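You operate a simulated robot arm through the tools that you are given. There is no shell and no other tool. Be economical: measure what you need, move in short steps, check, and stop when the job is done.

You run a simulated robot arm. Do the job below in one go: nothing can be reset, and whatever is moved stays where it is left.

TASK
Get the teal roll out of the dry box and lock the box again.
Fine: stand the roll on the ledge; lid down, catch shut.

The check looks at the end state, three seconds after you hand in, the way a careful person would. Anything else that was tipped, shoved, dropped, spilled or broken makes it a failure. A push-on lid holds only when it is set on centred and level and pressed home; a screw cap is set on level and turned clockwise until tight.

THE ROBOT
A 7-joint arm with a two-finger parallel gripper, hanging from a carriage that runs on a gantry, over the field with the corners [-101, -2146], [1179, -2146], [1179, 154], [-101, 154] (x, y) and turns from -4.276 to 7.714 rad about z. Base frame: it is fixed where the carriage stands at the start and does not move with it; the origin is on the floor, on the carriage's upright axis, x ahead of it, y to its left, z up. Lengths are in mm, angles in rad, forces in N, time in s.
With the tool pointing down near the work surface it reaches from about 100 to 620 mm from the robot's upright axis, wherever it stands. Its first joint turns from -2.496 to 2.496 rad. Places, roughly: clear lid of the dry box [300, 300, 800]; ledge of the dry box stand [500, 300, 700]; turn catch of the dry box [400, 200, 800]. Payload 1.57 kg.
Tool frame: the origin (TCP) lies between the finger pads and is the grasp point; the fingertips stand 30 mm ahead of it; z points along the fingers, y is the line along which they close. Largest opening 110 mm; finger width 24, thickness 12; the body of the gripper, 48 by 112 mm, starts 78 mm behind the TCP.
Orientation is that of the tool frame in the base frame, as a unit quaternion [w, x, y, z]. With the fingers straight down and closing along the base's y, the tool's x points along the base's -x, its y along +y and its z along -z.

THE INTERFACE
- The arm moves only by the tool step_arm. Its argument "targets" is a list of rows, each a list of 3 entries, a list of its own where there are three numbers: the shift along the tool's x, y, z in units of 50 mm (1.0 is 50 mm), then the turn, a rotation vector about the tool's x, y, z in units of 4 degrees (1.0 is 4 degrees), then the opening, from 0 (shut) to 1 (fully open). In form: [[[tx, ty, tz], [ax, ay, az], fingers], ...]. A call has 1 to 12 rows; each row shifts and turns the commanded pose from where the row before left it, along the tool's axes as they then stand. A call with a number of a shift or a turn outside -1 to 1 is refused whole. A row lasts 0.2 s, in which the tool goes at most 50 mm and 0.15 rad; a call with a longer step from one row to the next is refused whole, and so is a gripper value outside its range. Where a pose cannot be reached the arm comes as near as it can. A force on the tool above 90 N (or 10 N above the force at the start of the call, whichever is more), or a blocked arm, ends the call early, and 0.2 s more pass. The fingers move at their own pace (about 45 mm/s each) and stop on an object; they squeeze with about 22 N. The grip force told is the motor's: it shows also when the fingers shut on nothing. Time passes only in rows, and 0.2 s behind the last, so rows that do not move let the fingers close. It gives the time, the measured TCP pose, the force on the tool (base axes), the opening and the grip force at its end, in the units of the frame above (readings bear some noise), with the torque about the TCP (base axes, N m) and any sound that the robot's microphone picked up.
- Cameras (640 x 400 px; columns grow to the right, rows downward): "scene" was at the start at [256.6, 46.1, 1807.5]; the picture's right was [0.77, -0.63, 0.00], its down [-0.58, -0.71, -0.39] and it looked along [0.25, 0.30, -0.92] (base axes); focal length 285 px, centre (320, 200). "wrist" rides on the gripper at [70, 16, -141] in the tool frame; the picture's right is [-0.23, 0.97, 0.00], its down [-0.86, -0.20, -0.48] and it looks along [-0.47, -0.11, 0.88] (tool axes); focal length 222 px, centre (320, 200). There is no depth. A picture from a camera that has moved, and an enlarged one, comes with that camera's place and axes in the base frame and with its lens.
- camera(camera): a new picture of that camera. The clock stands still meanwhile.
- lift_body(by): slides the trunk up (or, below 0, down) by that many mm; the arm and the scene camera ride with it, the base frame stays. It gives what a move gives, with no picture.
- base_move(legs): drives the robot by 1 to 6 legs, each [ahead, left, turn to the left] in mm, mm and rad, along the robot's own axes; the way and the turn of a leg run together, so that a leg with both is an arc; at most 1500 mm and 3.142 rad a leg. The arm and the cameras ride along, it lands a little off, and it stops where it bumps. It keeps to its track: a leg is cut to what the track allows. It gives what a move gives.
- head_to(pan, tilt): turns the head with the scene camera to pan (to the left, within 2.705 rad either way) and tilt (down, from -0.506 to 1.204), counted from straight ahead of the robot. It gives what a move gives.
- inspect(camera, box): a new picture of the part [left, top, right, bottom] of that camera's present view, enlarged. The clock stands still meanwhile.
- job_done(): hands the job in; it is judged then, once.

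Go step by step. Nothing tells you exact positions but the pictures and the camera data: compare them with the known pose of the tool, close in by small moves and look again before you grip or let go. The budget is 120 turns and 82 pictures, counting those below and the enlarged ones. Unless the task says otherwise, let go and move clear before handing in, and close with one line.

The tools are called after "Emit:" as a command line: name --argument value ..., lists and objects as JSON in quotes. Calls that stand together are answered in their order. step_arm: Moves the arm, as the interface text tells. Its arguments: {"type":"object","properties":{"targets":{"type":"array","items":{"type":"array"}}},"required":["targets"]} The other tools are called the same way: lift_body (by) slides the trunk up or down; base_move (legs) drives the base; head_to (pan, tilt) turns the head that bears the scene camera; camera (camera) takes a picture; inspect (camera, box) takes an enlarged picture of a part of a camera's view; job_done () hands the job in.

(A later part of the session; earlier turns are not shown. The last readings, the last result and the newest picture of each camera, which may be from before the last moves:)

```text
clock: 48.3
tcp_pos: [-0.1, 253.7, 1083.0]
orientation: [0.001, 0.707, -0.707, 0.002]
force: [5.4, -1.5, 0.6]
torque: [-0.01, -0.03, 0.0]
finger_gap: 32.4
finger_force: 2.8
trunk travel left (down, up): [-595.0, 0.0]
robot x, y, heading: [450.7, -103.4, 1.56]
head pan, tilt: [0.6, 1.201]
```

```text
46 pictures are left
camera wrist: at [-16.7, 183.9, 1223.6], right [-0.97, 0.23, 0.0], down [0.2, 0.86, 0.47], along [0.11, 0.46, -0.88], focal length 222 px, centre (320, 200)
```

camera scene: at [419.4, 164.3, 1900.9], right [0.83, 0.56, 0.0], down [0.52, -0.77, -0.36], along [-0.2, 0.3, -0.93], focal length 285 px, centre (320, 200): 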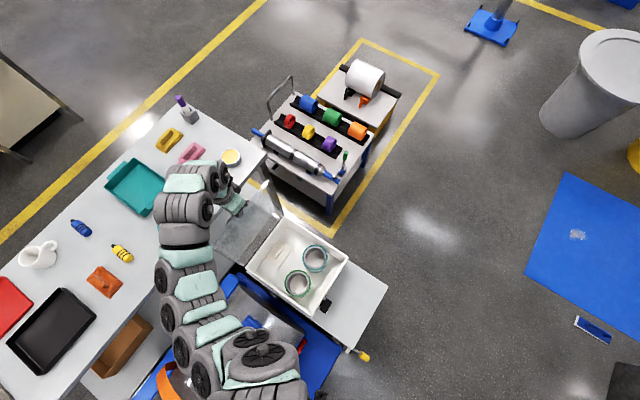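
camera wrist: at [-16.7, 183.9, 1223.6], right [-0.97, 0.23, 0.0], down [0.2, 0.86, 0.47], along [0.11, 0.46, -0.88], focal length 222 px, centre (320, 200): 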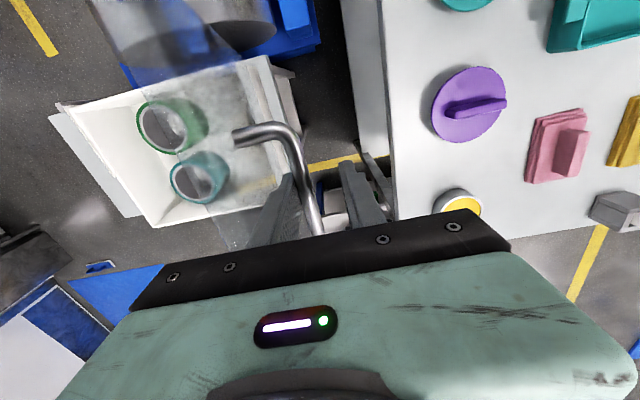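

Emit:
step_arm --targets '[[[0, 0, -0.4], [0, 0, 0], 0.27], [[0, 0.03, -0.4], [0, 0, 0], 0.27], [[0, 0.2, -0.6], [0, 0, 0], 0.27], [[0, 0.2, -0.6], [0, 0, 0], 0.27], [[0, 0, -0.5], [0, 0, 0], 0.27]]'

Emit:
inspect --camera "scene" --box '[200, 160, 400, 360]'

```text
clock: 49.5
tcp_pos: [-23.6, 255.1, 1204.0]
orientation: [0.001, -0.707, 0.708, -0.002]
force: [0.6, -0.3, 0.6]
torque: [0.01, 0.02, -0.01]
finger_gap: 29.5
finger_force: 0.0
trunk travel left (down, up): [-595.0, 0.0]
robot x, y, heading: [447.1, -102.2, 1.561]
head pan, tilt: [0.6, 1.201]
```

```text
2.00 times, centred on (300, 260) of scene
camera zoom: at [419.9, 164.2, 1900.8], right [0.83, 0.56, 0.0], down [0.52, -0.77, -0.36], along [-0.2, 0.3, -0.93], focal length 569 px, centre (360, 80)
```

zoom: 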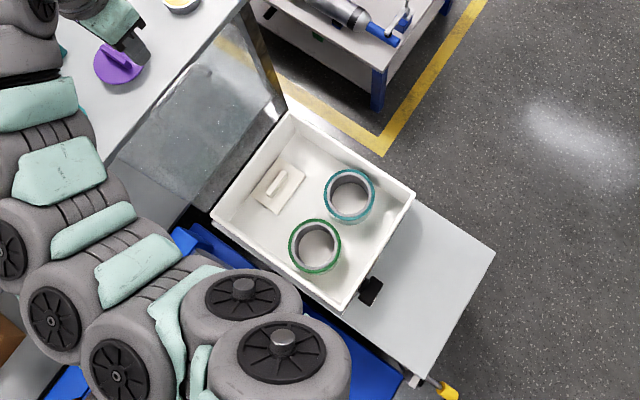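

The lid stays open by itself. I bring the tool back over the lid's edge to above the teal roll at about (293,314).

Emit:
step_arm --targets '[[[-0.17, -0.9, 0], [0, 0, 0], 1], [[-0.17, -0.9, 0], [0, 0, 0], 1], [[-0.17, -0.9, 0], [0, 0, 0], 1], [[-0.17, -0.9, 0], [0, 0, 0], 1], [[-0.17, -0.9, 0], [0, 0, 0], 1], [[-0.17, -0.9, 0], [0, 0, 0], 1], [[-0.17, -0.9, 0], [0, 0, 0], 1]]'

Emit:
step_arm --targets '[[[0, 0, 0.8], [0, 0, 0], 1], [[0, 0, 0.8], [0, 0, 0], 1], [[0, 0, 0.8], [0, 0, 0], 1], [[0, 0, 0.8], [0, 0, 0], 1], [[0, 0, 0.8], [0, 0, 0], 1]]'

Emit:
camera --camera "wrist"

```text
clock: 51.1
tcp_pos: [270.8, 310.7, 1195.4]
orientation: [-0.001, -0.707, 0.708, -0.003]
force: [0.6, -0.2, -0.3]
torque: [0.01, -0.05, -0.01]
finger_gap: 110.1
finger_force: 0.0
out of reach, approached as far as the arm can: row 1, 2
trunk travel left (down, up): [-595.0, 0.0]
robot x, y, heading: [447.9, -103.8, 1.562]
head pan, tilt: [0.6, 1.201]
```

```text
clock: 52.3
tcp_pos: [270.0, 309.3, 994.8]
orientation: [-0.001, -0.706, 0.708, -0.004]
force: [-1.1, 0.8, -0.5]
torque: [0.0, -0.02, 0.0]
finger_gap: 110.0
finger_force: 0.0
trunk travel left (down, up): [-595.0, 0.0]
robot x, y, heading: [451.1, -100.3, 1.562]
head pan, tilt: [0.6, 1.201]
```

```text
44 pictures are left
camera wrist: at [253.8, 241.1, 1136.4], right [-0.97, 0.23, 0.0], down [0.2, 0.86, 0.47], along [0.11, 0.46, -0.88], focal length 222 px, centre (320, 200)
```

wrist: 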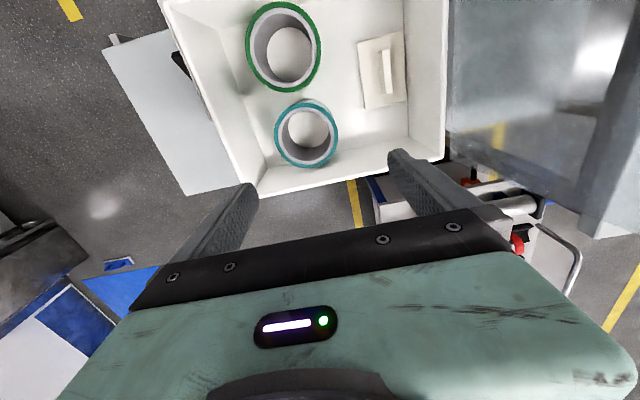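

Emit:
inspect --camera "wrist" --box '[220, 80, 400, 200]'

Emit:
inspect --camera "scene" --box '[260, 215, 360, 315]'

```text
3.33 times, centred on (310, 140) of wrist
camera zoom: at [253.8, 241.1, 1136.4], right [-0.97, 0.23, 0.0], down [0.2, 0.86, 0.47], along [0.11, 0.46, -0.88], focal length 740 px, centre (353, 400)
```

zoom: 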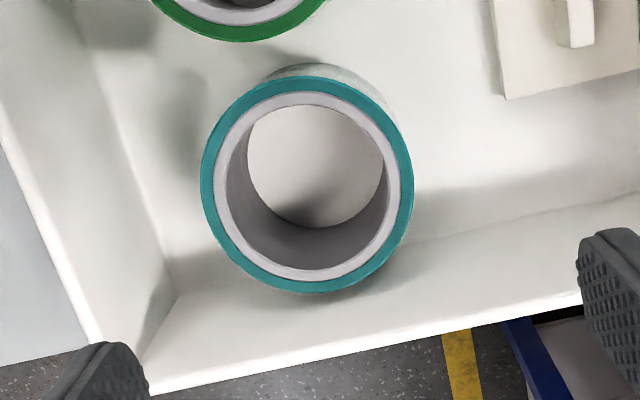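

```text
4.00 times, centred on (310, 265) of scene
camera zoom: at [419.9, 164.3, 1900.9], right [0.83, 0.56, 0.0], down [0.52, -0.77, -0.36], along [-0.2, 0.3, -0.93], focal length 1138 px, centre (360, -60)
```

zoom: 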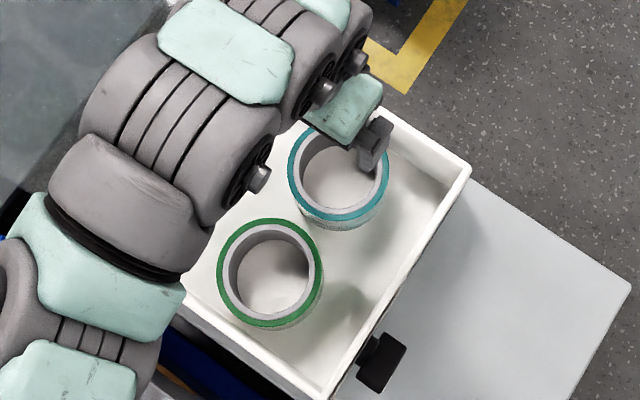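

The roll is a ring about 103 mm across with a wall about 13 mm thick, centred near (292.5,315), top near z 765. That is too wide to take safely round the outside, so I'll grip its +x wall with one finger in the bore.

Emit:
step_arm --targets '[[[-0.05, -0.69, 0.5], [0, 0, 0], 0.45], [[-0.05, -0.68, 0.5], [0, 0, 0], 0.45], [[0, 0, 0.9], [0, 0, 0], 0.45], [[0, 0, 0.8], [0, 0, 0], 0.45], [[0, 0, 0], [0, 0, 0], 0.45]]'

Emit:
camera --camera "wrist"

```text
clock: 53.5
tcp_pos: [340.2, 315.0, 859.8]
orientation: [-0.001, -0.707, 0.708, -0.003]
force: [0.2, 0.6, -0.4]
torque: [0.0, 0.0, 0.01]
finger_gap: 49.3
finger_force: 0.1
trunk travel left (down, up): [-595.0, 0.0]
robot x, y, heading: [447.9, -104.8, 1.559]
head pan, tilt: [0.6, 1.201]
```

```text
41 pictures are left
camera wrist: at [322.4, 244.9, 1001.4], right [-0.97, 0.23, 0.0], down [0.2, 0.86, 0.47], along [0.11, 0.46, -0.88], focal length 222 px, centre (320, 200)
```

wrist: 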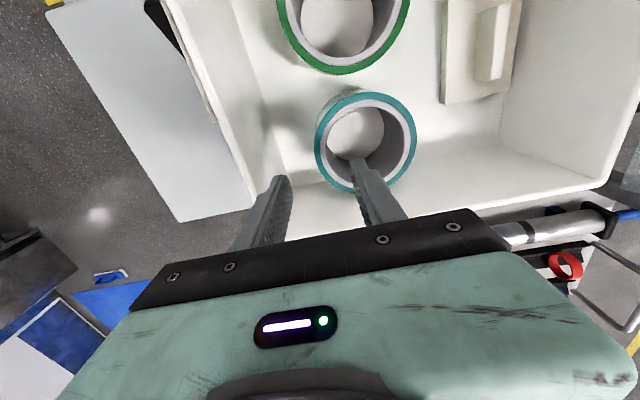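

Emit:
step_arm --targets '[[[0.05, 0.04, 0.6], [0, 0, 0], 0.45], [[0, 0, 0.6], [0, 0, 0], 0.45], [[0, 0, 0.4], [0, 0, 0], 0.45], [[0, 0, 0], [0, 0, 0], 0.45]]'

Emit:
inspect --camera "wrist" --box '[220, 60, 420, 220]'

```text
clock: 54.5
tcp_pos: [337.4, 311.4, 779.7]
orientation: [-0.001, -0.706, 0.708, -0.004]
force: [-0.3, -0.2, -0.2]
torque: [-0.03, -0.01, -0.01]
finger_gap: 49.5
finger_force: 0.0
trunk travel left (down, up): [-595.0, 0.0]
robot x, y, heading: [446.8, -102.3, 1.563]
head pan, tilt: [0.6, 1.201]
```

```text
2.50 times, centred on (320, 140) of wrist
camera zoom: at [320.5, 242.1, 921.0], right [-0.97, 0.23, 0.0], down [0.2, 0.86, 0.47], along [0.11, 0.46, -0.88], focal length 555 px, centre (320, 350)
```

zoom: 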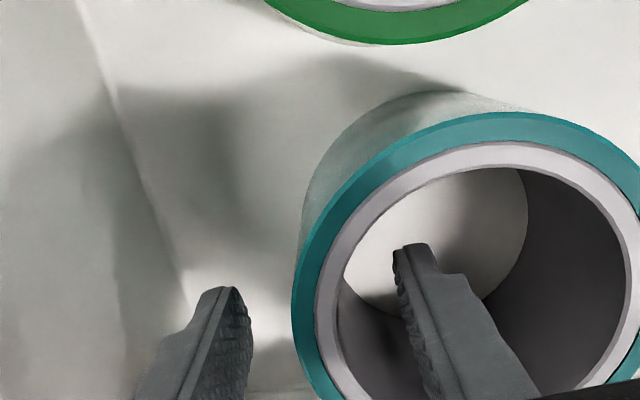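

The fingers straddle the wall nicely. I go a bit deeper and close.

Emit:
step_arm --targets '[[[0, 0, 0.3], [0, 0, 0], 0.45], [[0, 0, 0], [0, 0, 0], 0], [[0, 0, 0], [0, 0, 0], 0], [[0, 0, 0], [0, 0, 0], 0], [[0, 0, 0], [0, 0, 0], 0], [[0, 0, 0], [0, 0, 0], 0]]'

Emit:
inspect --camera "wrist" --box '[220, 60, 420, 220]'

```text
clock: 55.9
tcp_pos: [336.8, 312.5, 765.2]
orientation: [0.0, -0.706, 0.708, -0.003]
force: [-0.1, 1.7, 2.8]
torque: [0.03, 0.37, -0.15]
finger_gap: 14.1
finger_force: 21.7
trunk travel left (down, up): [-595.0, 0.0]
robot x, y, heading: [450.1, -100.4, 1.563]
head pan, tilt: [0.6, 1.201]
```

```text
2.50 times, centred on (320, 140) of wrist
camera zoom: at [320.5, 243.0, 906.4], right [-0.97, 0.23, 0.0], down [0.2, 0.86, 0.48], along [0.11, 0.46, -0.88], focal length 555 px, centre (320, 350)
```

zoom: 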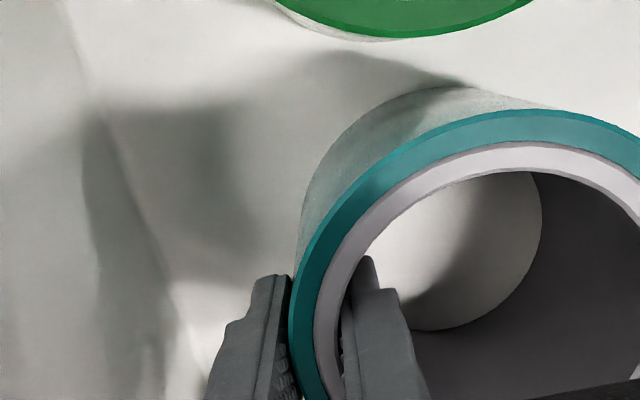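

Gripped at 14 mm. I lift slowly and check.

Emit:
step_arm --targets '[[[0, 0, -0.2], [0, 0, 0], 0], [[0, 0, -0.3], [0, 0, 0], 0], [[0, 0, -0.4], [0, 0, 0], 0], [[0, 0, -0.5], [0, 0, 0], 0], [[0, 0, -0.5], [0, 0, 0], 0], [[0, 0, -0.5], [0, 0, 0], 0], [[0, 0, -0.5], [0, 0, 0], 0], [[0, 0, -0.5], [0, 0, 0], 0]]'

Emit:
camera --camera "wrist"

Emit:
camera --camera "scene"

```text
clock: 57.7
tcp_pos: [337.9, 311.2, 934.7]
orientation: [-0.001, -0.706, 0.708, -0.004]
force: [0.0, -0.2, -4.3]
torque: [0.02, -0.13, -0.03]
finger_gap: 14.1
finger_force: 22.0
trunk travel left (down, up): [-595.0, 0.0]
robot x, y, heading: [445.2, -103.6, 1.563]
head pan, tilt: [0.6, 1.201]
```

```text
38 pictures are left
camera wrist: at [320.5, 241.6, 1076.0], right [-0.97, 0.23, -0.01], down [0.2, 0.86, 0.47], along [0.11, 0.46, -0.88], focal length 222 px, centre (320, 200)
```

wrist: 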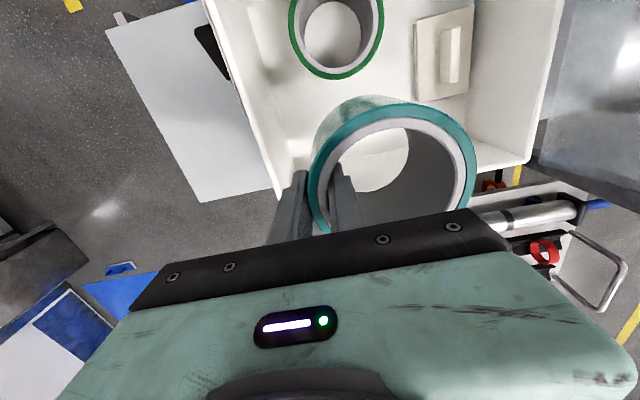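

```text
37 pictures are left
camera scene: at [420.0, 164.2, 1900.8], right [0.83, 0.56, 0.0], down [0.52, -0.77, -0.36], along [-0.2, 0.3, -0.93], focal length 285 px, centre (320, 200)
```

scene: 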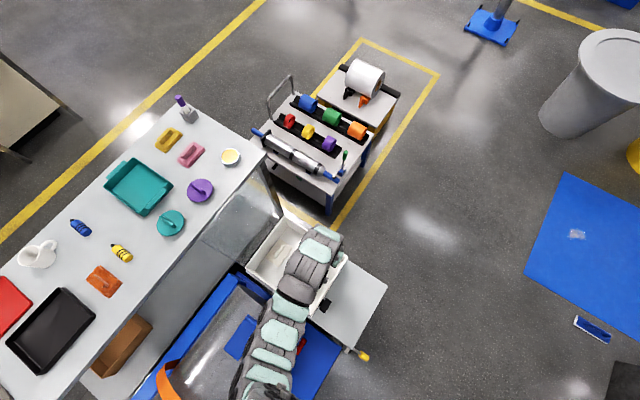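

The roll hangs level (about 4 N). I carry it over the front wall to above the ledge, with the roll's centre to come at about (500,295).

Emit:
step_arm --targets '[[[0, 0, -0.4], [0, 0, 0], 0], [[0.06, -0.7, 0], [0, 0, 0], 0], [[0.06, -0.7, 0], [0, 0, 0], 0], [[0.06, -0.7, 0], [0, 0, 0], 0], [[0.06, -0.7, 0], [0, 0, 0], 0], [[0.06, -0.7, 0], [0, 0, 0], 0], [[0.06, -0.7, 0], [0, 0, 0], 0], [[0, 0, 0.5], [0, 0, 0], 0], [[0, 0, 0.5], [0, 0, 0], 0], [[0, 0, 0], [0, 0, 0], 0]]'

Emit:
camera --camera "wrist"

Emit:
camera --camera "scene"

```text
clock: 59.9
tcp_pos: [547.3, 292.8, 906.0]
orientation: [0.0, -0.706, 0.708, -0.003]
force: [0.7, 0.0, -4.0]
torque: [-0.01, -0.15, 0.02]
finger_gap: 14.0
finger_force: 22.2
trunk travel left (down, up): [-595.0, 0.0]
robot x, y, heading: [452.3, -101.3, 1.561]
head pan, tilt: [0.6, 1.201]
```

```text
36 pictures are left
camera wrist: at [530.4, 224.0, 1047.2], right [-0.97, 0.23, 0.0], down [0.2, 0.86, 0.47], along [0.11, 0.46, -0.88], focal length 222 px, centre (320, 200)
```

wrist: 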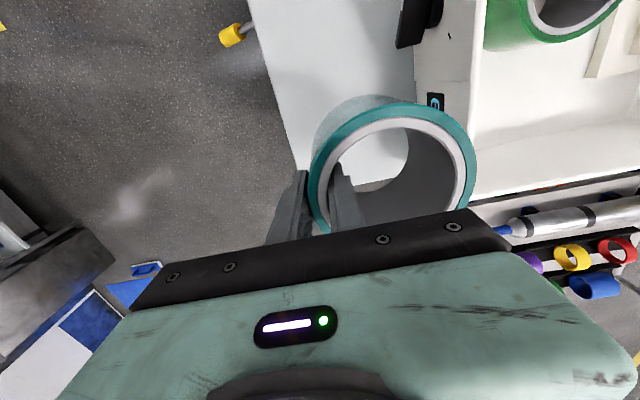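

```text
35 pictures are left
camera scene: at [419.9, 164.2, 1900.8], right [0.83, 0.56, 0.0], down [0.52, -0.77, -0.36], along [-0.2, 0.3, -0.93], focal length 285 px, centre (320, 200)
```

scene: 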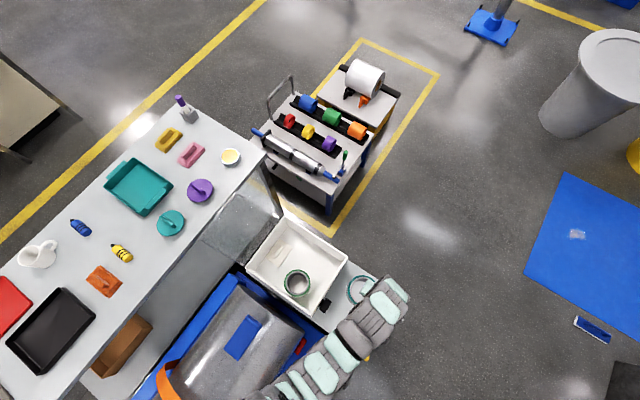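

Emit:
step_arm --targets '[[[-0.4, 0, 0.5], [0, 0, 0], 0], [[0, 0, 0.7], [0, 0, 0], 0], [[0, 0, 0.7], [0, 0, 0], 0], [[0, 0, 0.5], [0, 0, 0], 0], [[0, 0, 0.2], [0, 0, 0], 0], [[0, 0, 0], [0, 0, 0], 0]]'

Emit:
camera --camera "wrist"

```text
clock: 61.3
tcp_pos: [548.4, 311.2, 777.0]
orientation: [-0.001, -0.706, 0.708, -0.003]
force: [0.6, 0.4, -4.0]
torque: [0.0, -0.16, 0.05]
finger_gap: 14.2
finger_force: 22.0
trunk travel left (down, up): [-595.0, 0.0]
robot x, y, heading: [449.9, -102.6, 1.56]
head pan, tilt: [0.6, 1.201]
```

```text
34 pictures are left
camera wrist: at [531.2, 242.4, 916.8], right [-0.97, 0.23, 0.0], down [0.2, 0.86, 0.48], along [0.11, 0.46, -0.88], focal length 222 px, centre (320, 200)
```

wrist: 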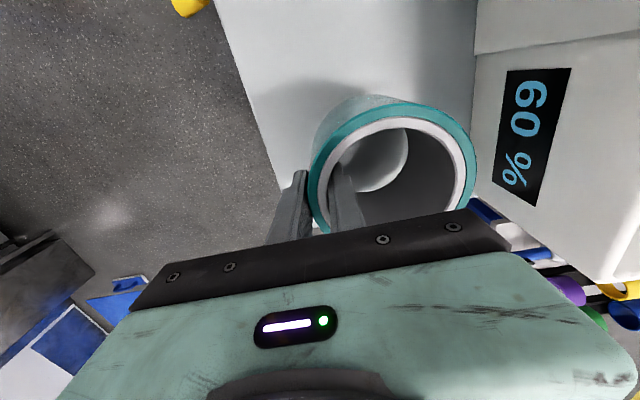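

Emit:
step_arm --targets '[[[0, 0, 0.08], [0, 0, 0], 0], [[0, 0, 0.08], [0, 0, 0], 0], [[0, 0, 0.08], [0, 0, 0], 0]]'

Emit:
step_arm --targets '[[[0, 0, 0.06], [0, 0, 0], 0], [[0, 0, 0], [0, 0, 0], 0]]'

Emit:
step_arm --targets '[[[0, 0, 0.06], [0, 0, 0], 0], [[0, 0, 0], [0, 0, 0], 0]]'

```text
clock: 62.1
tcp_pos: [549.0, 313.2, 765.0]
orientation: [0.0, -0.707, 0.707, -0.003]
force: [0.0, -0.3, -2.8]
torque: [0.03, -0.12, -0.04]
finger_gap: 14.2
finger_force: 22.2
trunk travel left (down, up): [-595.0, 0.0]
robot x, y, heading: [448.8, -102.9, 1.565]
head pan, tilt: [0.6, 1.201]
```

```text
clock: 62.7
tcp_pos: [546.5, 312.6, 760.7]
orientation: [-0.001, -0.706, 0.708, -0.003]
force: [-0.3, 0.5, -3.7]
torque: [-0.02, -0.15, -0.03]
finger_gap: 14.0
finger_force: 22.3
trunk travel left (down, up): [-595.0, 0.0]
robot x, y, heading: [449.6, -103.7, 1.563]
head pan, tilt: [0.6, 1.201]
```

```text
clock: 63.3
tcp_pos: [548.8, 311.3, 757.2]
orientation: [0.0, -0.707, 0.707, -0.003]
force: [-0.6, -0.5, -2.2]
torque: [0.0, -0.14, -0.01]
finger_gap: 14.2
finger_force: 22.5
trunk travel left (down, up): [-595.0, 0.0]
robot x, y, heading: [451.1, -105.7, 1.56]
head pan, tilt: [0.6, 1.201]
```

Not yet on the ledge; I continue with small steps down.

Emit:
step_arm --targets '[[[0, 0, 0.06], [0, 0, 0], 0], [[0, 0, 0], [0, 0, 0], 0]]'

Emit:
step_arm --targets '[[[0, 0, 0.06], [0, 0, 0], 0], [[0, 0, 0], [0, 0, 0], 0]]'

Emit:
camera --camera "wrist"

```text
clock: 63.9
tcp_pos: [549.3, 312.9, 755.5]
orientation: [0.0, -0.706, 0.708, -0.002]
force: [0.2, -3.1, 13.0]
torque: [0.11, 0.56, 0.03]
finger_gap: 14.3
finger_force: 22.4
trunk travel left (down, up): [-595.0, 0.0]
robot x, y, heading: [448.1, -107.7, 1.566]
head pan, tilt: [0.6, 1.201]
```

```text
clock: 64.5
tcp_pos: [547.9, 313.3, 751.5]
orientation: [-0.001, -0.707, 0.708, -0.003]
force: [1.8, 0.1, 8.7]
torque: [0.34, 0.57, -0.01]
finger_gap: 14.1
finger_force: 22.0
trunk travel left (down, up): [-595.0, 0.0]
robot x, y, heading: [446.7, -101.3, 1.565]
head pan, tilt: [0.6, 1.201]
```

```text
33 pictures are left
camera wrist: at [531.7, 243.9, 893.4], right [-0.97, 0.23, 0.0], down [0.2, 0.86, 0.48], along [0.11, 0.46, -0.88], focal length 222 px, centre (320, 200)
```

wrist: 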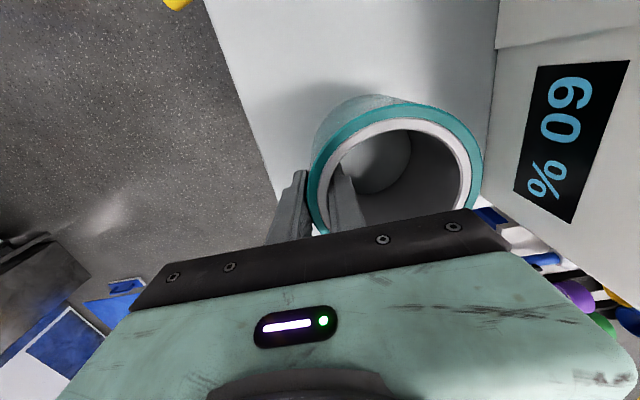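

It has touched the ledge (at about TCP z 755). I take off the excess pressure and release.

Emit:
step_arm --targets '[[[0, 0, -0.03], [0, 0, 0], 0], [[0, 0, 0], [0, 0, 0], 0.2], [[0, 0, 0], [0, 0, 0], 0.4], [[0, 0, 0], [0, 0, 0], 0.4], [[0, 0, 0], [0, 0, 0], 0.4]]'

Emit:
inspect --camera "wrist" --box '[200, 60, 500, 240]'

```text
clock: 65.7
tcp_pos: [547.1, 312.5, 752.9]
orientation: [-0.001, -0.706, 0.708, -0.003]
force: [0.2, -0.1, 0.4]
torque: [0.01, -0.01, 0.01]
finger_gap: 43.9
finger_force: 0.0
trunk travel left (down, up): [-595.0, 0.0]
robot x, y, heading: [452.2, -105.8, 1.563]
head pan, tilt: [0.6, 1.201]
```

```text
2.13 times, centred on (350, 150) of wrist
camera zoom: at [531.5, 243.0, 894.7], right [-0.97, 0.23, 0.0], down [0.2, 0.86, 0.47], along [0.11, 0.46, -0.88], focal length 474 px, centre (256, 307)
```

zoom: 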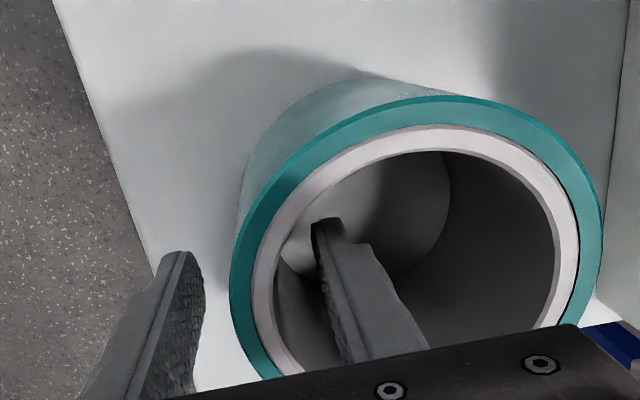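

The roll stands flat with both fingers clear. I rise straight up, and look from above.

Emit:
step_arm --targets '[[[0, 0, -0.6], [0, 0, 0], 0.4], [[0, 0, -0.8], [0, 0, 0], 0.4], [[0, 0, -0.9], [0, 0, 0], 0.4], [[0, 0, -0.9], [0, 0, 0], 0.4], [[0, 0, -0.9], [0, 0, 0], 0.4], [[0, 0, -0.9], [0, 0, 0], 0.4], [[0, 0, -0.9], [0, 0, 0], 0.4], [[0, 0, -0.9], [0, 0, 0], 0.4], [[0, 0, -0.9], [0, 0, 0], 0.4], [[0, 0, -0.9], [0, 0, 0], 0.4]]'

Emit:
camera --camera "wrist"

```text
clock: 67.9
tcp_pos: [547.9, 313.5, 1160.9]
orientation: [-0.001, -0.706, 0.708, -0.004]
force: [0.2, 0.3, 0.4]
torque: [-0.01, 0.02, 0.01]
finger_gap: 44.0
finger_force: 0.2
out of reach, approached as far as the arm can: row 10
trunk travel left (down, up): [-595.0, 0.0]
robot x, y, heading: [448.4, -104.0, 1.561]
head pan, tilt: [0.6, 1.201]
```

```text
31 pictures are left
camera wrist: at [531.1, 244.4, 1301.9], right [-0.97, 0.23, -0.01], down [0.2, 0.86, 0.47], along [0.11, 0.46, -0.88], focal length 222 px, centre (320, 200)
```

wrist: 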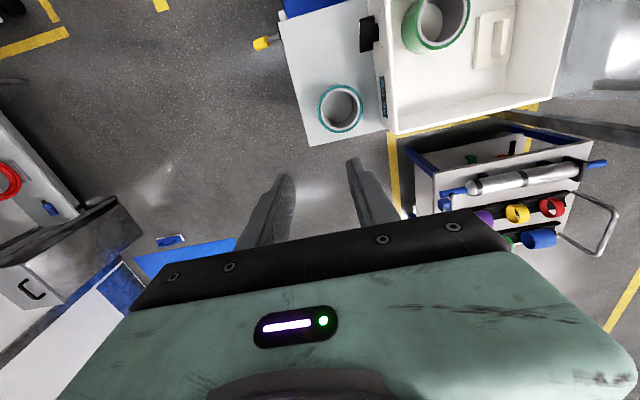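

The roll stands on the ledge at about (500,312). Now I go back over to the handle, above the open lid's edge.

Emit:
step_arm --targets '[[[0.1, 0.9, -0.1], [0, 0, 0], 0.3], [[0.1, 0.9, -0.1], [0, 0, 0], 0.3], [[0.1, 0.9, -0.1], [0, 0, 0], 0.3], [[0.1, 0.9, -0.1], [0, 0, 0], 0.3], [[0.1, 0.9, -0.1], [0, 0, 0], 0.3], [[0.1, 0.9, -0.1], [0, 0, 0], 0.3], [[0.1, 0.9, -0.1], [0, 0, 0], 0.3]]'

```text
clock: 69.5
tcp_pos: [256.1, 308.8, 1183.5]
orientation: [-0.001, -0.706, 0.708, -0.003]
force: [1.0, 0.8, -0.3]
torque: [0.01, 0.04, -0.03]
finger_gap: 33.1
finger_force: 0.1
out of reach, approached as far as the arm can: row 1, 2, 3
trunk travel left (down, up): [-595.0, 0.0]
robot x, y, heading: [445.9, -100.8, 1.561]
head pan, tilt: [0.6, 1.201]
```

Emit:
step_arm --targets '[[[0.18, 0.3, -0.6], [0, 0, 0], 0.3], [[0.18, 0.88, 0], [0, 0, 0], 0.3], [[0.18, 0.88, 0], [0, 0, 0], 0.3], [[0.18, 0.88, 0], [0, 0, 0], 0.3], [[0.18, 0.88, 0], [0, 0, 0], 0.3], [[0.18, 0.88, 0], [0, 0, 0], 0.3], [[0, 0.88, 0], [0, 0, 0], 0.3], [[0, 0, 0], [0, 0, 0], 0.3]]'

Emit:
camera --camera "wrist"

```text
clock: 71.3
tcp_pos: [-20.0, 252.3, 1196.8]
orientation: [-0.001, -0.706, 0.708, -0.003]
force: [0.0, 0.6, 0.4]
torque: [0.01, -0.02, 0.01]
finger_gap: 32.9
finger_force: 0.1
out of reach, approached as far as the arm can: row 2, 3, 4
trunk travel left (down, up): [-595.0, 0.0]
robot x, y, heading: [447.2, -104.8, 1.56]
head pan, tilt: [0.6, 1.201]
```

```text
30 pictures are left
camera wrist: at [-37.8, 182.4, 1338.3], right [-0.97, 0.23, 0.0], down [0.2, 0.86, 0.48], along [0.11, 0.46, -0.88], focal length 222 px, centre (320, 200)
```

wrist: 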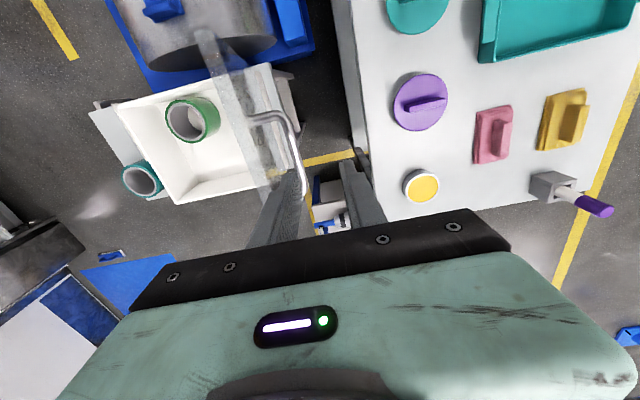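

The bar is at about x 10, z 1071 and the lid leans back about 12°. I tilt the tool to match so it slides down along the lid, and stop partway to check.

Emit:
step_arm --targets '[[[0, 0, 0], [1, 0, 0], 0.3], [[0, 0, 0], [1, 0, 0], 0.3], [[0, -0.06, 0], [1, 0, 0], 0.3], [[0, 0, 0.6], [0, 0, 0], 0.3], [[0, 0, 0.5], [0, 0, 0], 0.3], [[0, 0, 0], [0, 0, 0], 0.3]]'

Emit:
camera --camera "wrist"

```text
clock: 72.7
tcp_pos: [-11.8, 256.2, 1133.1]
orientation: [0.073, -0.703, 0.703, -0.076]
force: [0.4, 0.7, 0.5]
torque: [-0.02, -0.01, -0.03]
finger_gap: 32.8
finger_force: 0.0
out of reach, approached as far as the arm can: row 1, 2
trunk travel left (down, up): [-595.0, 0.0]
robot x, y, heading: [448.9, -102.8, 1.559]
head pan, tilt: [0.6, 1.201]
```

```text
29 pictures are left
camera wrist: at [-58.7, 185.7, 1267.6], right [-0.95, 0.23, -0.21], down [0.1, 0.86, 0.51], along [0.29, 0.46, -0.84], focal length 222 px, centre (320, 200)
```

wrist: 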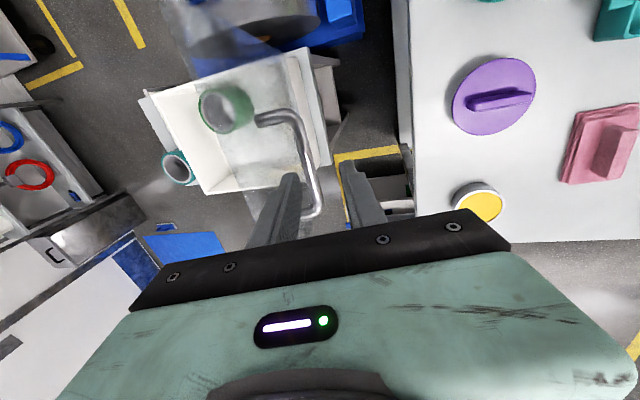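

Emit:
step_arm --targets '[[[0, -0.2, 0], [0, 0, 0], 0.3], [[0, 0, 0.35], [0, 0, 0], 0.3], [[0, 0, 0], [0, 0, 0], 0.3]]'

Emit:
inspect --camera "wrist" --box '[220, 80, 420, 240]'

```text
clock: 73.5
tcp_pos: [0.4, 254.8, 1118.5]
orientation: [0.073, -0.703, 0.703, -0.077]
force: [-0.5, -0.2, -0.1]
torque: [-0.03, 0.0, -0.01]
finger_gap: 33.2
finger_force: 0.0
trunk travel left (down, up): [-595.0, 0.0]
robot x, y, heading: [451.5, -107.0, 1.558]
head pan, tilt: [0.6, 1.201]
```

```text
2.50 times, centred on (320, 160) of wrist
camera zoom: at [-45.3, 185.4, 1252.9], right [-0.95, 0.23, -0.21], down [0.1, 0.86, 0.51], along [0.29, 0.46, -0.84], focal length 555 px, centre (320, 300)
```

zoom: 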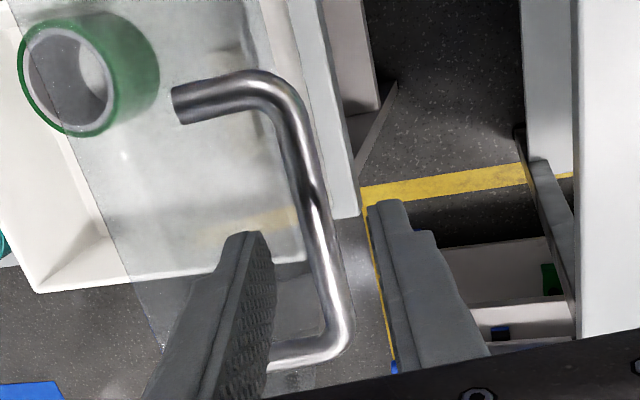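

Now the bar is centred between the fingers. I go the rest of the way down and close on it.

Emit:
step_arm --targets '[[[0, 0, 0.36], [0, 0, 0], 0.3], [[0, 0, 0.36], [0, 0, 0], 0.3], [[0, 0, 0], [0, 0, 0], 0], [[0, 0, 0], [0, 0, 0], 0], [[0, 0, 0], [0, 0, 0], 0]]'

Emit:
inspect --camera "wrist" --box '[220, 80, 420, 240]'

```text
clock: 74.7
tcp_pos: [9.3, 255.7, 1082.8]
orientation: [0.073, -0.702, 0.704, -0.077]
force: [2.9, 0.1, -0.6]
torque: [-0.26, -0.05, -0.02]
finger_gap: 11.6
finger_force: 28.7
trunk travel left (down, up): [-595.0, 0.0]
robot x, y, heading: [452.5, -101.6, 1.561]
head pan, tilt: [0.6, 1.201]
```

```text
2.50 times, centred on (320, 160) of wrist
camera zoom: at [-37.2, 186.4, 1217.2], right [-0.95, 0.23, -0.21], down [0.1, 0.86, 0.51], along [0.29, 0.46, -0.84], focal length 555 px, centre (320, 300)
```

zoom: 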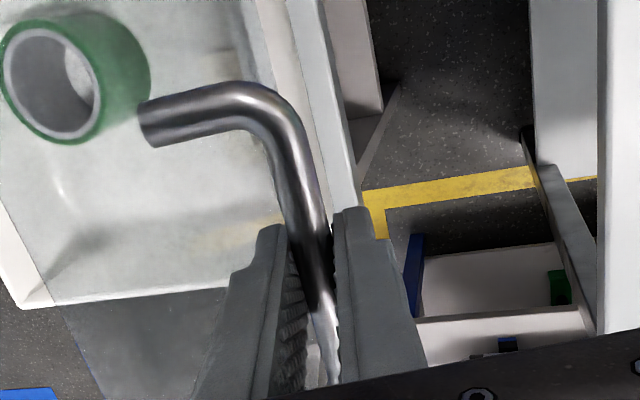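

Gripped. I swing the lid back, first turning the tool upright together with it.

Emit:
step_arm --targets '[[[0, -0.36, -0.056], [-1, 0, 0], 0], [[0, -0.361, -0.056], [-1, 0, 0], 0], [[0, -0.361, -0.055], [-1, 0, 0], 0], [[0, -0.345, -0.06], [0, 0, 0], 0], [[0, -0.345, -0.03], [0, 0, 0], 0]]'

```text
clock: 75.9
tcp_pos: [96.2, 255.4, 1102.7]
orientation: [0.001, -0.706, 0.708, -0.004]
force: [2.1, 3.3, -21.1]
torque: [0.22, -0.06, 0.18]
finger_gap: 11.6
finger_force: 29.7
trunk travel left (down, up): [-595.0, 0.0]
robot x, y, heading: [449.0, -103.9, 1.561]
head pan, tilt: [0.6, 1.201]
```

Emit:
step_arm --targets '[[[0, -0.348, 0.03], [0, 0, 0], 0], [[0, -0.348, 0.04], [0, 0, 0], 0], [[0, -0.345, 0.06], [0, 0, 0], 0], [[0, -0.345, 0.07], [0, 0, 0], 0], [[0, -0.333, 0.09], [0, 0, 0], 0], [[0, -0.333, 0.11], [0, 0, 0], 0]]'

Emit:
step_arm --targets '[[[0, -0.316, 0.13], [0, 0, 0], 0], [[0, -0.316, 0.16], [0, 0, 0], 0], [[0, -0.293, 0.18], [0, 0, 0], 0], [[0, -0.293, 0.2], [0, 0, 0], 0]]'

```text
clock: 77.3
tcp_pos: [199.6, 254.6, 1082.4]
orientation: [-0.001, -0.706, 0.708, -0.004]
force: [-2.5, 3.2, -8.2]
torque: [0.18, -0.06, 0.15]
finger_gap: 11.8
finger_force: 28.9
trunk travel left (down, up): [-595.0, 0.0]
robot x, y, heading: [448.6, -104.7, 1.568]
head pan, tilt: [0.6, 1.201]
```

```text
clock: 78.3
tcp_pos: [258.6, 255.1, 1051.9]
orientation: [0.0, -0.706, 0.708, -0.003]
force: [-0.1, 0.9, -0.8]
torque: [0.04, 0.07, 0.04]
finger_gap: 11.5
finger_force: 29.2
trunk travel left (down, up): [-595.0, 0.0]
robot x, y, heading: [451.7, -98.9, 1.564]
head pan, tilt: [0.6, 1.201]
```

Emit:
step_arm --targets '[[[0, -0.264, 0.227], [0, 0, 0], 0], [[0, -0.264, 0.227], [0, 0, 0], 0], [[0, -0.23, 0.261], [0, 0, 0], 0], [[0, -0.23, 0.261], [0, 0, 0], 0], [[0, -0.191, 0.291], [0, 0, 0], 0], [[0, -0.191, 0.291], [0, 0, 0], 0]]'

Emit:
step_arm --targets '[[[0, -0.149, 0.315], [0, 0, 0], 0], [[0, -0.149, 0.315], [0, 0, 0], 0], [[0, -0.103, 0.332], [0, 0, 0], 0], [[0, -0.103, 0.332], [0, 0, 0], 0]]'

Emit:
camera --camera "wrist"

```text
clock: 79.7
tcp_pos: [327.8, 254.8, 973.1]
orientation: [-0.001, -0.706, 0.708, -0.002]
force: [2.7, 2.4, 0.3]
torque: [-0.03, 0.07, 0.07]
finger_gap: 11.6
finger_force: 29.4
trunk travel left (down, up): [-595.0, 0.0]
robot x, y, heading: [450.4, -104.5, 1.566]
head pan, tilt: [0.6, 1.201]
```

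```text
clock: 80.7
tcp_pos: [353.7, 254.0, 907.1]
orientation: [0.0, -0.706, 0.708, -0.003]
force: [8.6, 3.7, 1.0]
torque: [-0.61, -0.04, 0.03]
finger_gap: 11.8
finger_force: 29.6
trunk travel left (down, up): [-595.0, 0.0]
robot x, y, heading: [445.5, -103.1, 1.562]
head pan, tilt: [0.6, 1.201]
```

```text
26 pictures are left
camera wrist: at [337.3, 184.9, 1048.3], right [-0.97, 0.23, -0.01], down [0.2, 0.86, 0.48], along [0.11, 0.46, -0.88], focal length 222 px, centre (320, 200)
```

wrist: 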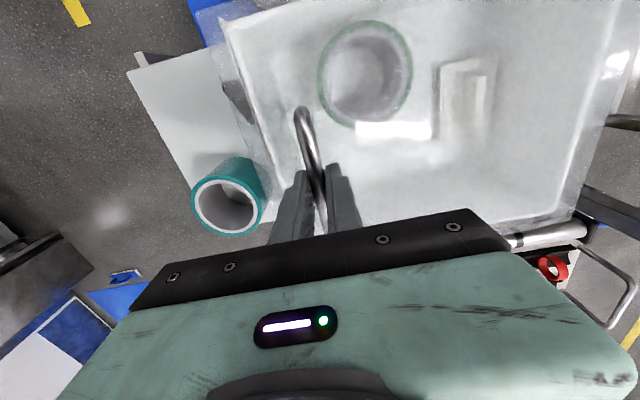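

Emit:
step_arm --targets '[[[0, -0.06, 0.2], [0, 0, 0], 0], [[0, -0.03, 0.16], [0, 0, 0], 0], [[0, 0, 0.08], [0, 0, 0], 0], [[0, 0, 0], [0, 0, 0], 0]]'

```text
clock: 81.7
tcp_pos: [359.6, 254.8, 885.3]
orientation: [0.001, -0.706, 0.708, -0.003]
force: [10.9, -2.1, 22.4]
torque: [-0.02, -0.08, 0.06]
finger_gap: 11.6
finger_force: 29.2
trunk travel left (down, up): [-595.0, 0.0]
robot x, y, heading: [450.4, -105.3, 1.566]
head pan, tilt: [0.6, 1.201]
```

The lid is seated, with the press force rising. I release the handle, rise and look.

Emit:
step_arm --targets '[[[0, 0, 0.04], [0, 0, 0], 0], [[0, 0, -0.06], [0, 0, 0], 0.4], [[0, 0, 0], [0, 0, 0], 0.4], [[0, 0, 0], [0, 0, 0], 0.4], [[0, 0, -0.7], [0, 0, 0], 0.4], [[0, 0, -0.9], [0, 0, 0], 0.4], [[0, -0.7, -0.5], [0, 0, 0], 0.4], [[0, -0.9, 0], [0, 0, 0], 0]]'

Emit:
camera --camera "wrist"

```text
clock: 83.5
tcp_pos: [436.6, 254.9, 992.1]
orientation: [-0.001, -0.706, 0.708, -0.003]
force: [-0.4, 0.7, 0.2]
torque: [0.01, -0.02, -0.05]
finger_gap: 10.1
finger_force: 0.0
trunk travel left (down, up): [-595.0, 0.0]
robot x, y, heading: [451.5, -104.3, 1.562]
head pan, tilt: [0.6, 1.201]
```

```text
25 pictures are left
camera wrist: at [419.6, 184.7, 1133.3], right [-0.97, 0.23, 0.0], down [0.2, 0.86, 0.48], along [0.11, 0.46, -0.88], focal length 222 px, centre (320, 200)
```

wrist: 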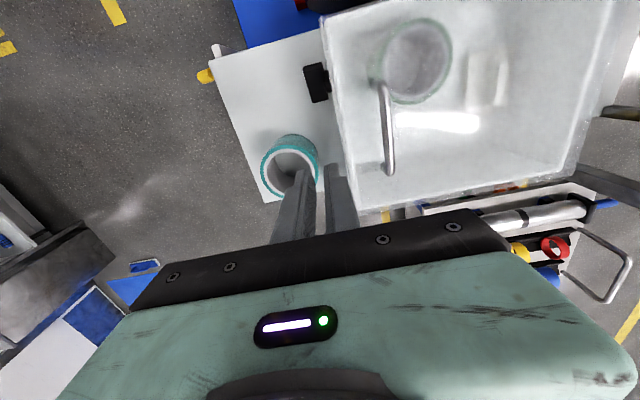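

The lid is down with the green roll inside, and the catch still sits at the open mark. I drive the carriage back a bit for reach and turn the tool so the camera faces the catch, ready to push from the -y side.

Emit:
base_move --legs '[[-130, 0, 0]]'

Emit:
step_arm --targets '[[[0, 0, 0], [0, 0, -1], 0], [[0, 0, 0], [0, 0, -1], 0], [[0, 0, 0], [0, 0, -1], 0], [[0, 0, 0], [0, 0, -1], 0], [[0, 0, 0], [0, 0, -1], 0], [[0, 0, 0], [0, 0, -1], 0], [[0, 0, 0], [0, 0, -1], 0], [[0, 0, 0], [0, 0, -1], 0], [[0, 0, 0], [0, 0, -1], 0], [[0, 0, 0], [0, 0, -1], 0], [[0, 0, 0], [0, 0, -1], 0], [[0, 0, 0], [0, 0, -1], 0]]'

Emit:
step_arm --targets '[[[0, 0, 0], [0, 0, -1], 0], [[0, 0, 0], [0, 0, -1], 0], [[0, 0, 0], [0, 0, -1], 0], [[0, 0, 0], [0, 0, -1], 0], [[0, 0, 0], [0, 0, -1], 0], [[0, 0, 0], [0, 0, -1], 0], [[0, 0, 0], [0, 0, -1], 0], [[0, 0, 0], [0, 0, -1], 0], [[0, 0, 0], [0, 0, -1], 0], [[0, 0, 0], [0, 0, -1], 0], [[0, 0, 0], [0, 0, -0.5], 0]]'

Emit:
camera --camera "wrist"

```text
clock: 84.8
tcp_pos: [435.0, 124.9, 993.6]
orientation: [-0.001, -0.706, 0.708, -0.003]
force: [-0.4, 0.0, -0.1]
torque: [-0.02, -0.03, 0.0]
finger_gap: 0.0
finger_force: 21.2
trunk travel left (down, up): [-595.0, 0.0]
robot x, y, heading: [448.3, -235.8, 1.562]
head pan, tilt: [0.6, 1.201]
```

```text
clock: 87.4
tcp_pos: [434.7, 125.4, 992.2]
orientation: [0.002, 0.933, -0.359, 0.002]
force: [-0.3, -1.1, -0.3]
torque: [-0.01, -0.03, 0.01]
finger_gap: 0.0
finger_force: 20.8
trunk travel left (down, up): [-595.0, 0.0]
robot x, y, heading: [448.5, -234.5, 1.564]
head pan, tilt: [0.6, 1.201]
```

```text
clock: 89.8
tcp_pos: [435.1, 125.4, 992.1]
orientation: [0.002, 1.0, -0.002, 0.001]
force: [0.3, 0.4, -0.6]
torque: [0.05, -0.01, 0.02]
finger_gap: 0.1
finger_force: 21.2
trunk travel left (down, up): [-595.0, 0.0]
robot x, y, heading: [449.4, -231.6, 1.565]
head pan, tilt: [0.6, 1.201]
```

```text
24 pictures are left
camera wrist: at [504.4, 108.8, 1133.0], right [-0.23, -0.97, 0.0], down [-0.86, 0.2, 0.48], along [-0.46, 0.11, -0.88], focal length 222 px, centre (320, 200)
```

wrist: 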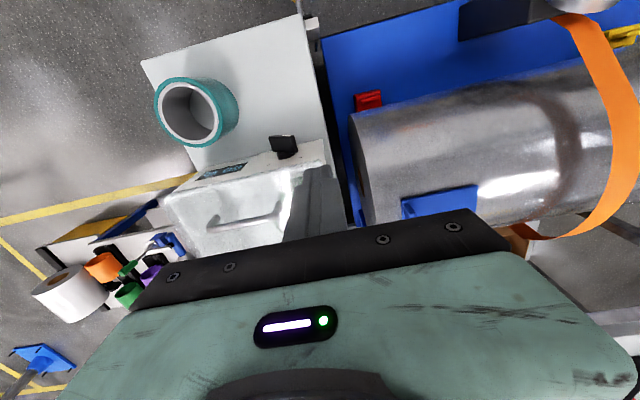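

Emit:
step_arm --targets '[[[-0.12, -0.29, 0.8], [0, 0, 0], 0], [[0, 0, 0.8], [0, 0, 0], 0], [[0, 0, 0.8], [0, 0, 0], 0], [[0, 0, 0.5], [0, 0, 0], 0], [[0, 0, 0], [0, 0, 0], 0]]'

Emit:
inspect --camera "wrist" --box '[220, 80, 420, 230]'

```text
clock: 91.0
tcp_pos: [429.2, 138.6, 845.4]
orientation: [0.002, 1.0, -0.001, 0.001]
force: [0.6, 0.4, -0.1]
torque: [0.0, -0.01, 0.01]
finger_gap: 0.1
finger_force: 21.4
trunk travel left (down, up): [-595.0, 0.0]
robot x, y, heading: [449.6, -234.4, 1.558]
head pan, tilt: [0.6, 1.201]
```

```text
2.67 times, centred on (320, 155) of wrist
camera zoom: at [498.8, 122.3, 986.8], right [-0.23, -0.97, 0.0], down [-0.86, 0.2, 0.47], along [-0.46, 0.11, -0.88], focal length 592 px, centre (320, 320)
```

zoom: 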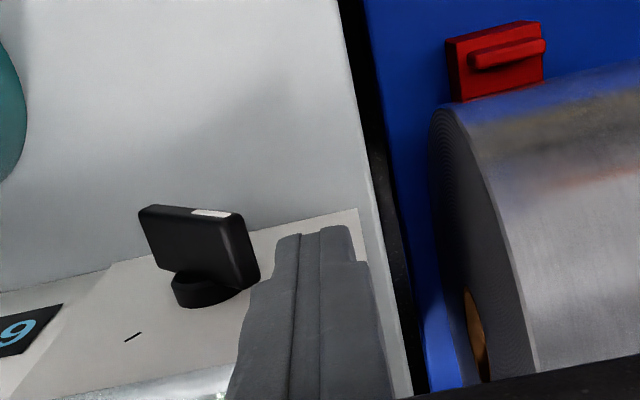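

The finger column is clear on the -y side of the wing. I lower it beside the pointer end and push toward +y.

Emit:
step_arm --targets '[[[0, 0, 0.5], [0, 0, 0], 0], [[0, 0, 0.56], [0, 0, 0], 0], [[0, -0.15, 0], [0, 0, 0], 0], [[0, -0.15, 0], [0, 0, 0], 0], [[0, -0.13, 0], [0, 0, 0], 0], [[0, -0.13, 0], [0, 0, 0], 0], [[0, 0, 0], [0, 0, 0], 0]]'

Emit:
inspect --camera "wrist" --box '[220, 80, 420, 230]'

```text
clock: 92.6
tcp_pos: [428.9, 153.5, 790.6]
orientation: [0.01, 1.0, -0.001, 0.002]
force: [-2.0, -50.9, 47.6]
torque: [0.17, 0.06, 0.11]
finger_gap: 0.0
finger_force: 21.2
trunk travel left (down, up): [-595.0, 0.0]
robot x, y, heading: [447.2, -235.7, 1.56]
head pan, tilt: [0.6, 1.201]
```

```text
2.67 times, centred on (320, 155) of wrist
camera zoom: at [498.8, 138.7, 931.8], right [-0.23, -0.97, 0.02], down [-0.86, 0.21, 0.47], along [-0.46, 0.09, -0.88], focal length 592 px, centre (320, 320)
```

zoom: 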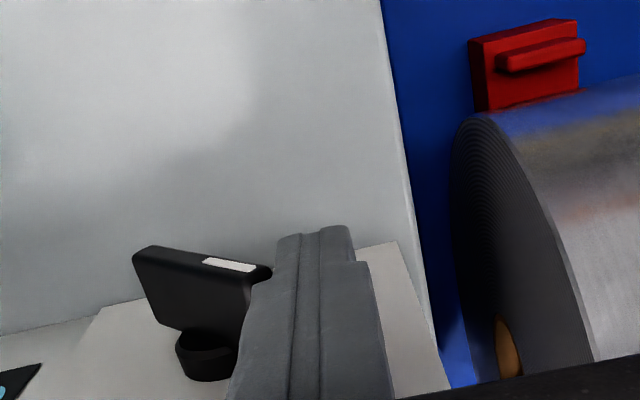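

The wing's corner grips the finger and locks against a purely sideways push. I back off a little and push along the wing's own arc, sideways and up together.

Emit:
step_arm --targets '[[[0, 0.2, 0.1], [0, 0, 0], 0], [[0, -0.1, -0.14], [0, 0, 0], 0], [[0, -0.12, -0.1], [0, 0, 0], 0], [[0, -0.14, -0.06], [0, 0, 0], 0], [[0, -0.08, 0], [0, 0, 0], 0], [[0, 0, 0], [0, 0, 0], 0]]'

Emit:
inspect --camera "wrist" --box '[220, 80, 420, 230]'

```text
clock: 94.0
tcp_pos: [430.9, 179.9, 804.8]
orientation: [0.001, 1.0, -0.001, 0.002]
force: [-0.4, -5.7, 14.6]
torque: [-0.04, 0.01, 0.04]
finger_gap: 0.0
finger_force: 21.3
trunk travel left (down, up): [-595.0, 0.0]
robot x, y, heading: [447.2, -230.1, 1.562]
head pan, tilt: [0.6, 1.201]
```

```text
2.67 times, centred on (320, 155) of wrist
camera zoom: at [499.3, 163.0, 945.0], right [-0.23, -0.97, 0.0], down [-0.86, 0.2, 0.48], along [-0.46, 0.11, -0.88], focal length 592 px, centre (320, 320)
```

zoom: 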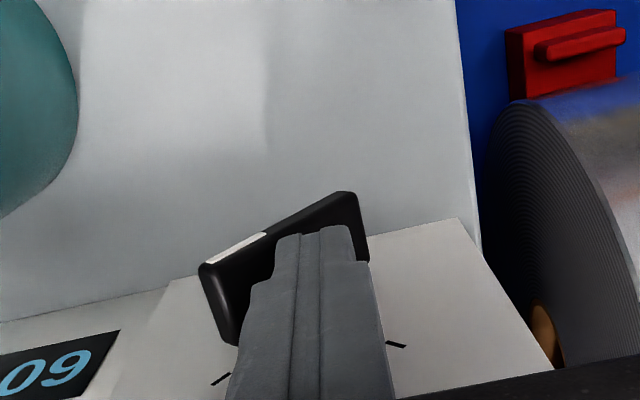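

The wing swung right over toward the lock mark. I push on against its stop.

Emit:
step_arm --targets '[[[0, -0.12, -0.04], [0, 0, 0], 0], [[0, -0.1, 0], [0, 0, 0], 0], [[0, 0, 0], [0, 0, 0], 0]]'

Emit:
inspect --camera "wrist" --box '[220, 80, 420, 230]'

```text
clock: 94.8
tcp_pos: [429.8, 179.6, 804.2]
orientation: [0.007, 1.0, -0.002, 0.001]
force: [0.4, -48.7, 70.7]
torque: [-0.78, 0.1, 0.08]
finger_gap: 0.0
finger_force: 21.6
trunk travel left (down, up): [-595.0, 0.0]
robot x, y, heading: [448.7, -233.0, 1.564]
head pan, tilt: [0.6, 1.201]
```

```text
2.67 times, centred on (320, 155) of wrist
camera zoom: at [499.3, 165.4, 944.9], right [-0.23, -0.97, 0.01], down [-0.86, 0.21, 0.47], along [-0.46, 0.1, -0.88], focal length 592 px, centre (320, 320)
```

zoom: 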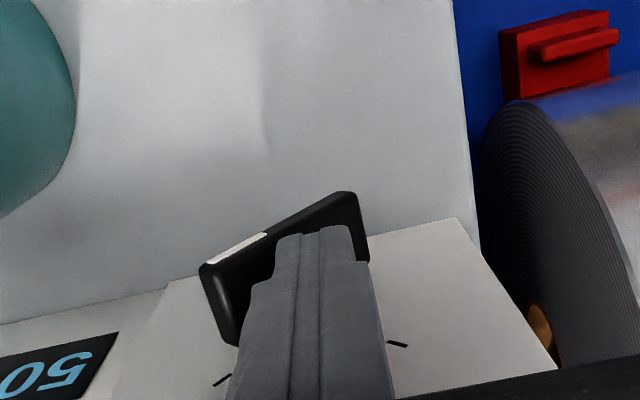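

It is hard against the stop, and the humidity display is dropping, so the box is sealed. I back off, move clear and check.

Emit:
step_arm --targets '[[[0, 0.3, -0.2], [0, 0, 0], 0], [[0.3, 0.2, -0.7], [0, 0, 0], 0], [[0, 0, -0.9], [0, 0, 0], 0], [[0, 0, -0.9], [0, 0, 0], 0], [[0.8, 0, -0.2], [0, 0, 0], 0], [[0.6, 0, -0.2], [0, 0, 0], 0]]'

Emit:
camera --camera "wrist"

Emit:
inspect --camera "wrist" --box '[160, 100, 360, 240]'

```text
clock: 96.2
tcp_pos: [514.1, 166.8, 961.7]
orientation: [0.002, 1.0, -0.002, 0.002]
force: [-0.2, 0.2, 0.3]
torque: [-0.02, -0.02, -0.01]
finger_gap: 0.1
finger_force: 21.3
trunk travel left (down, up): [-595.0, 0.0]
robot x, y, heading: [447.3, -229.9, 1.558]
head pan, tilt: [0.6, 1.201]
```

```text
19 pictures are left
camera wrist: at [583.3, 149.7, 1102.9], right [-0.23, -0.97, 0.0], down [-0.86, 0.2, 0.47], along [-0.46, 0.11, -0.88], focal length 222 px, centre (320, 200)
```

wrist: 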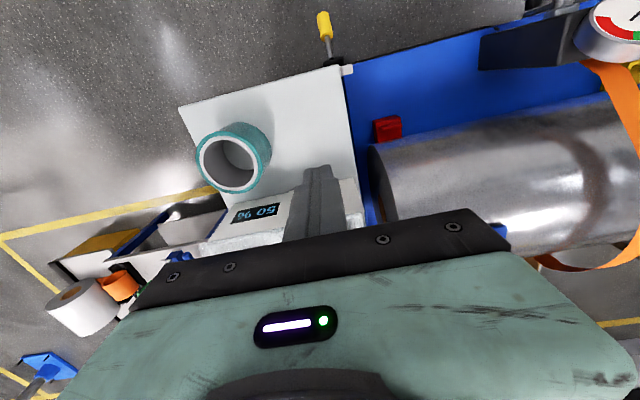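

```text
2.86 times, centred on (260, 170) of wrist
camera zoom: at [583.3, 149.7, 1102.9], right [-0.23, -0.97, 0.0], down [-0.86, 0.2, 0.47], along [-0.46, 0.11, -0.88], focal length 635 px, centre (491, 286)
```

zoom: 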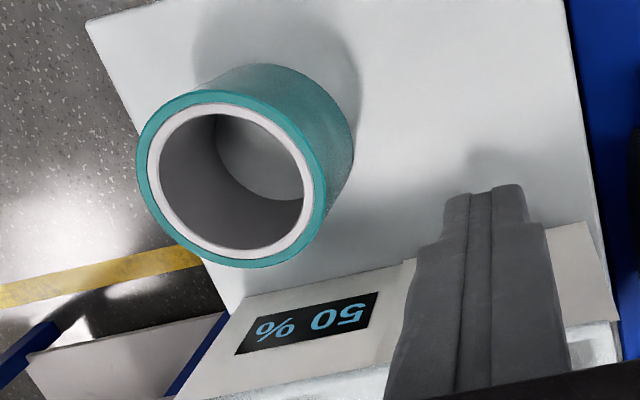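

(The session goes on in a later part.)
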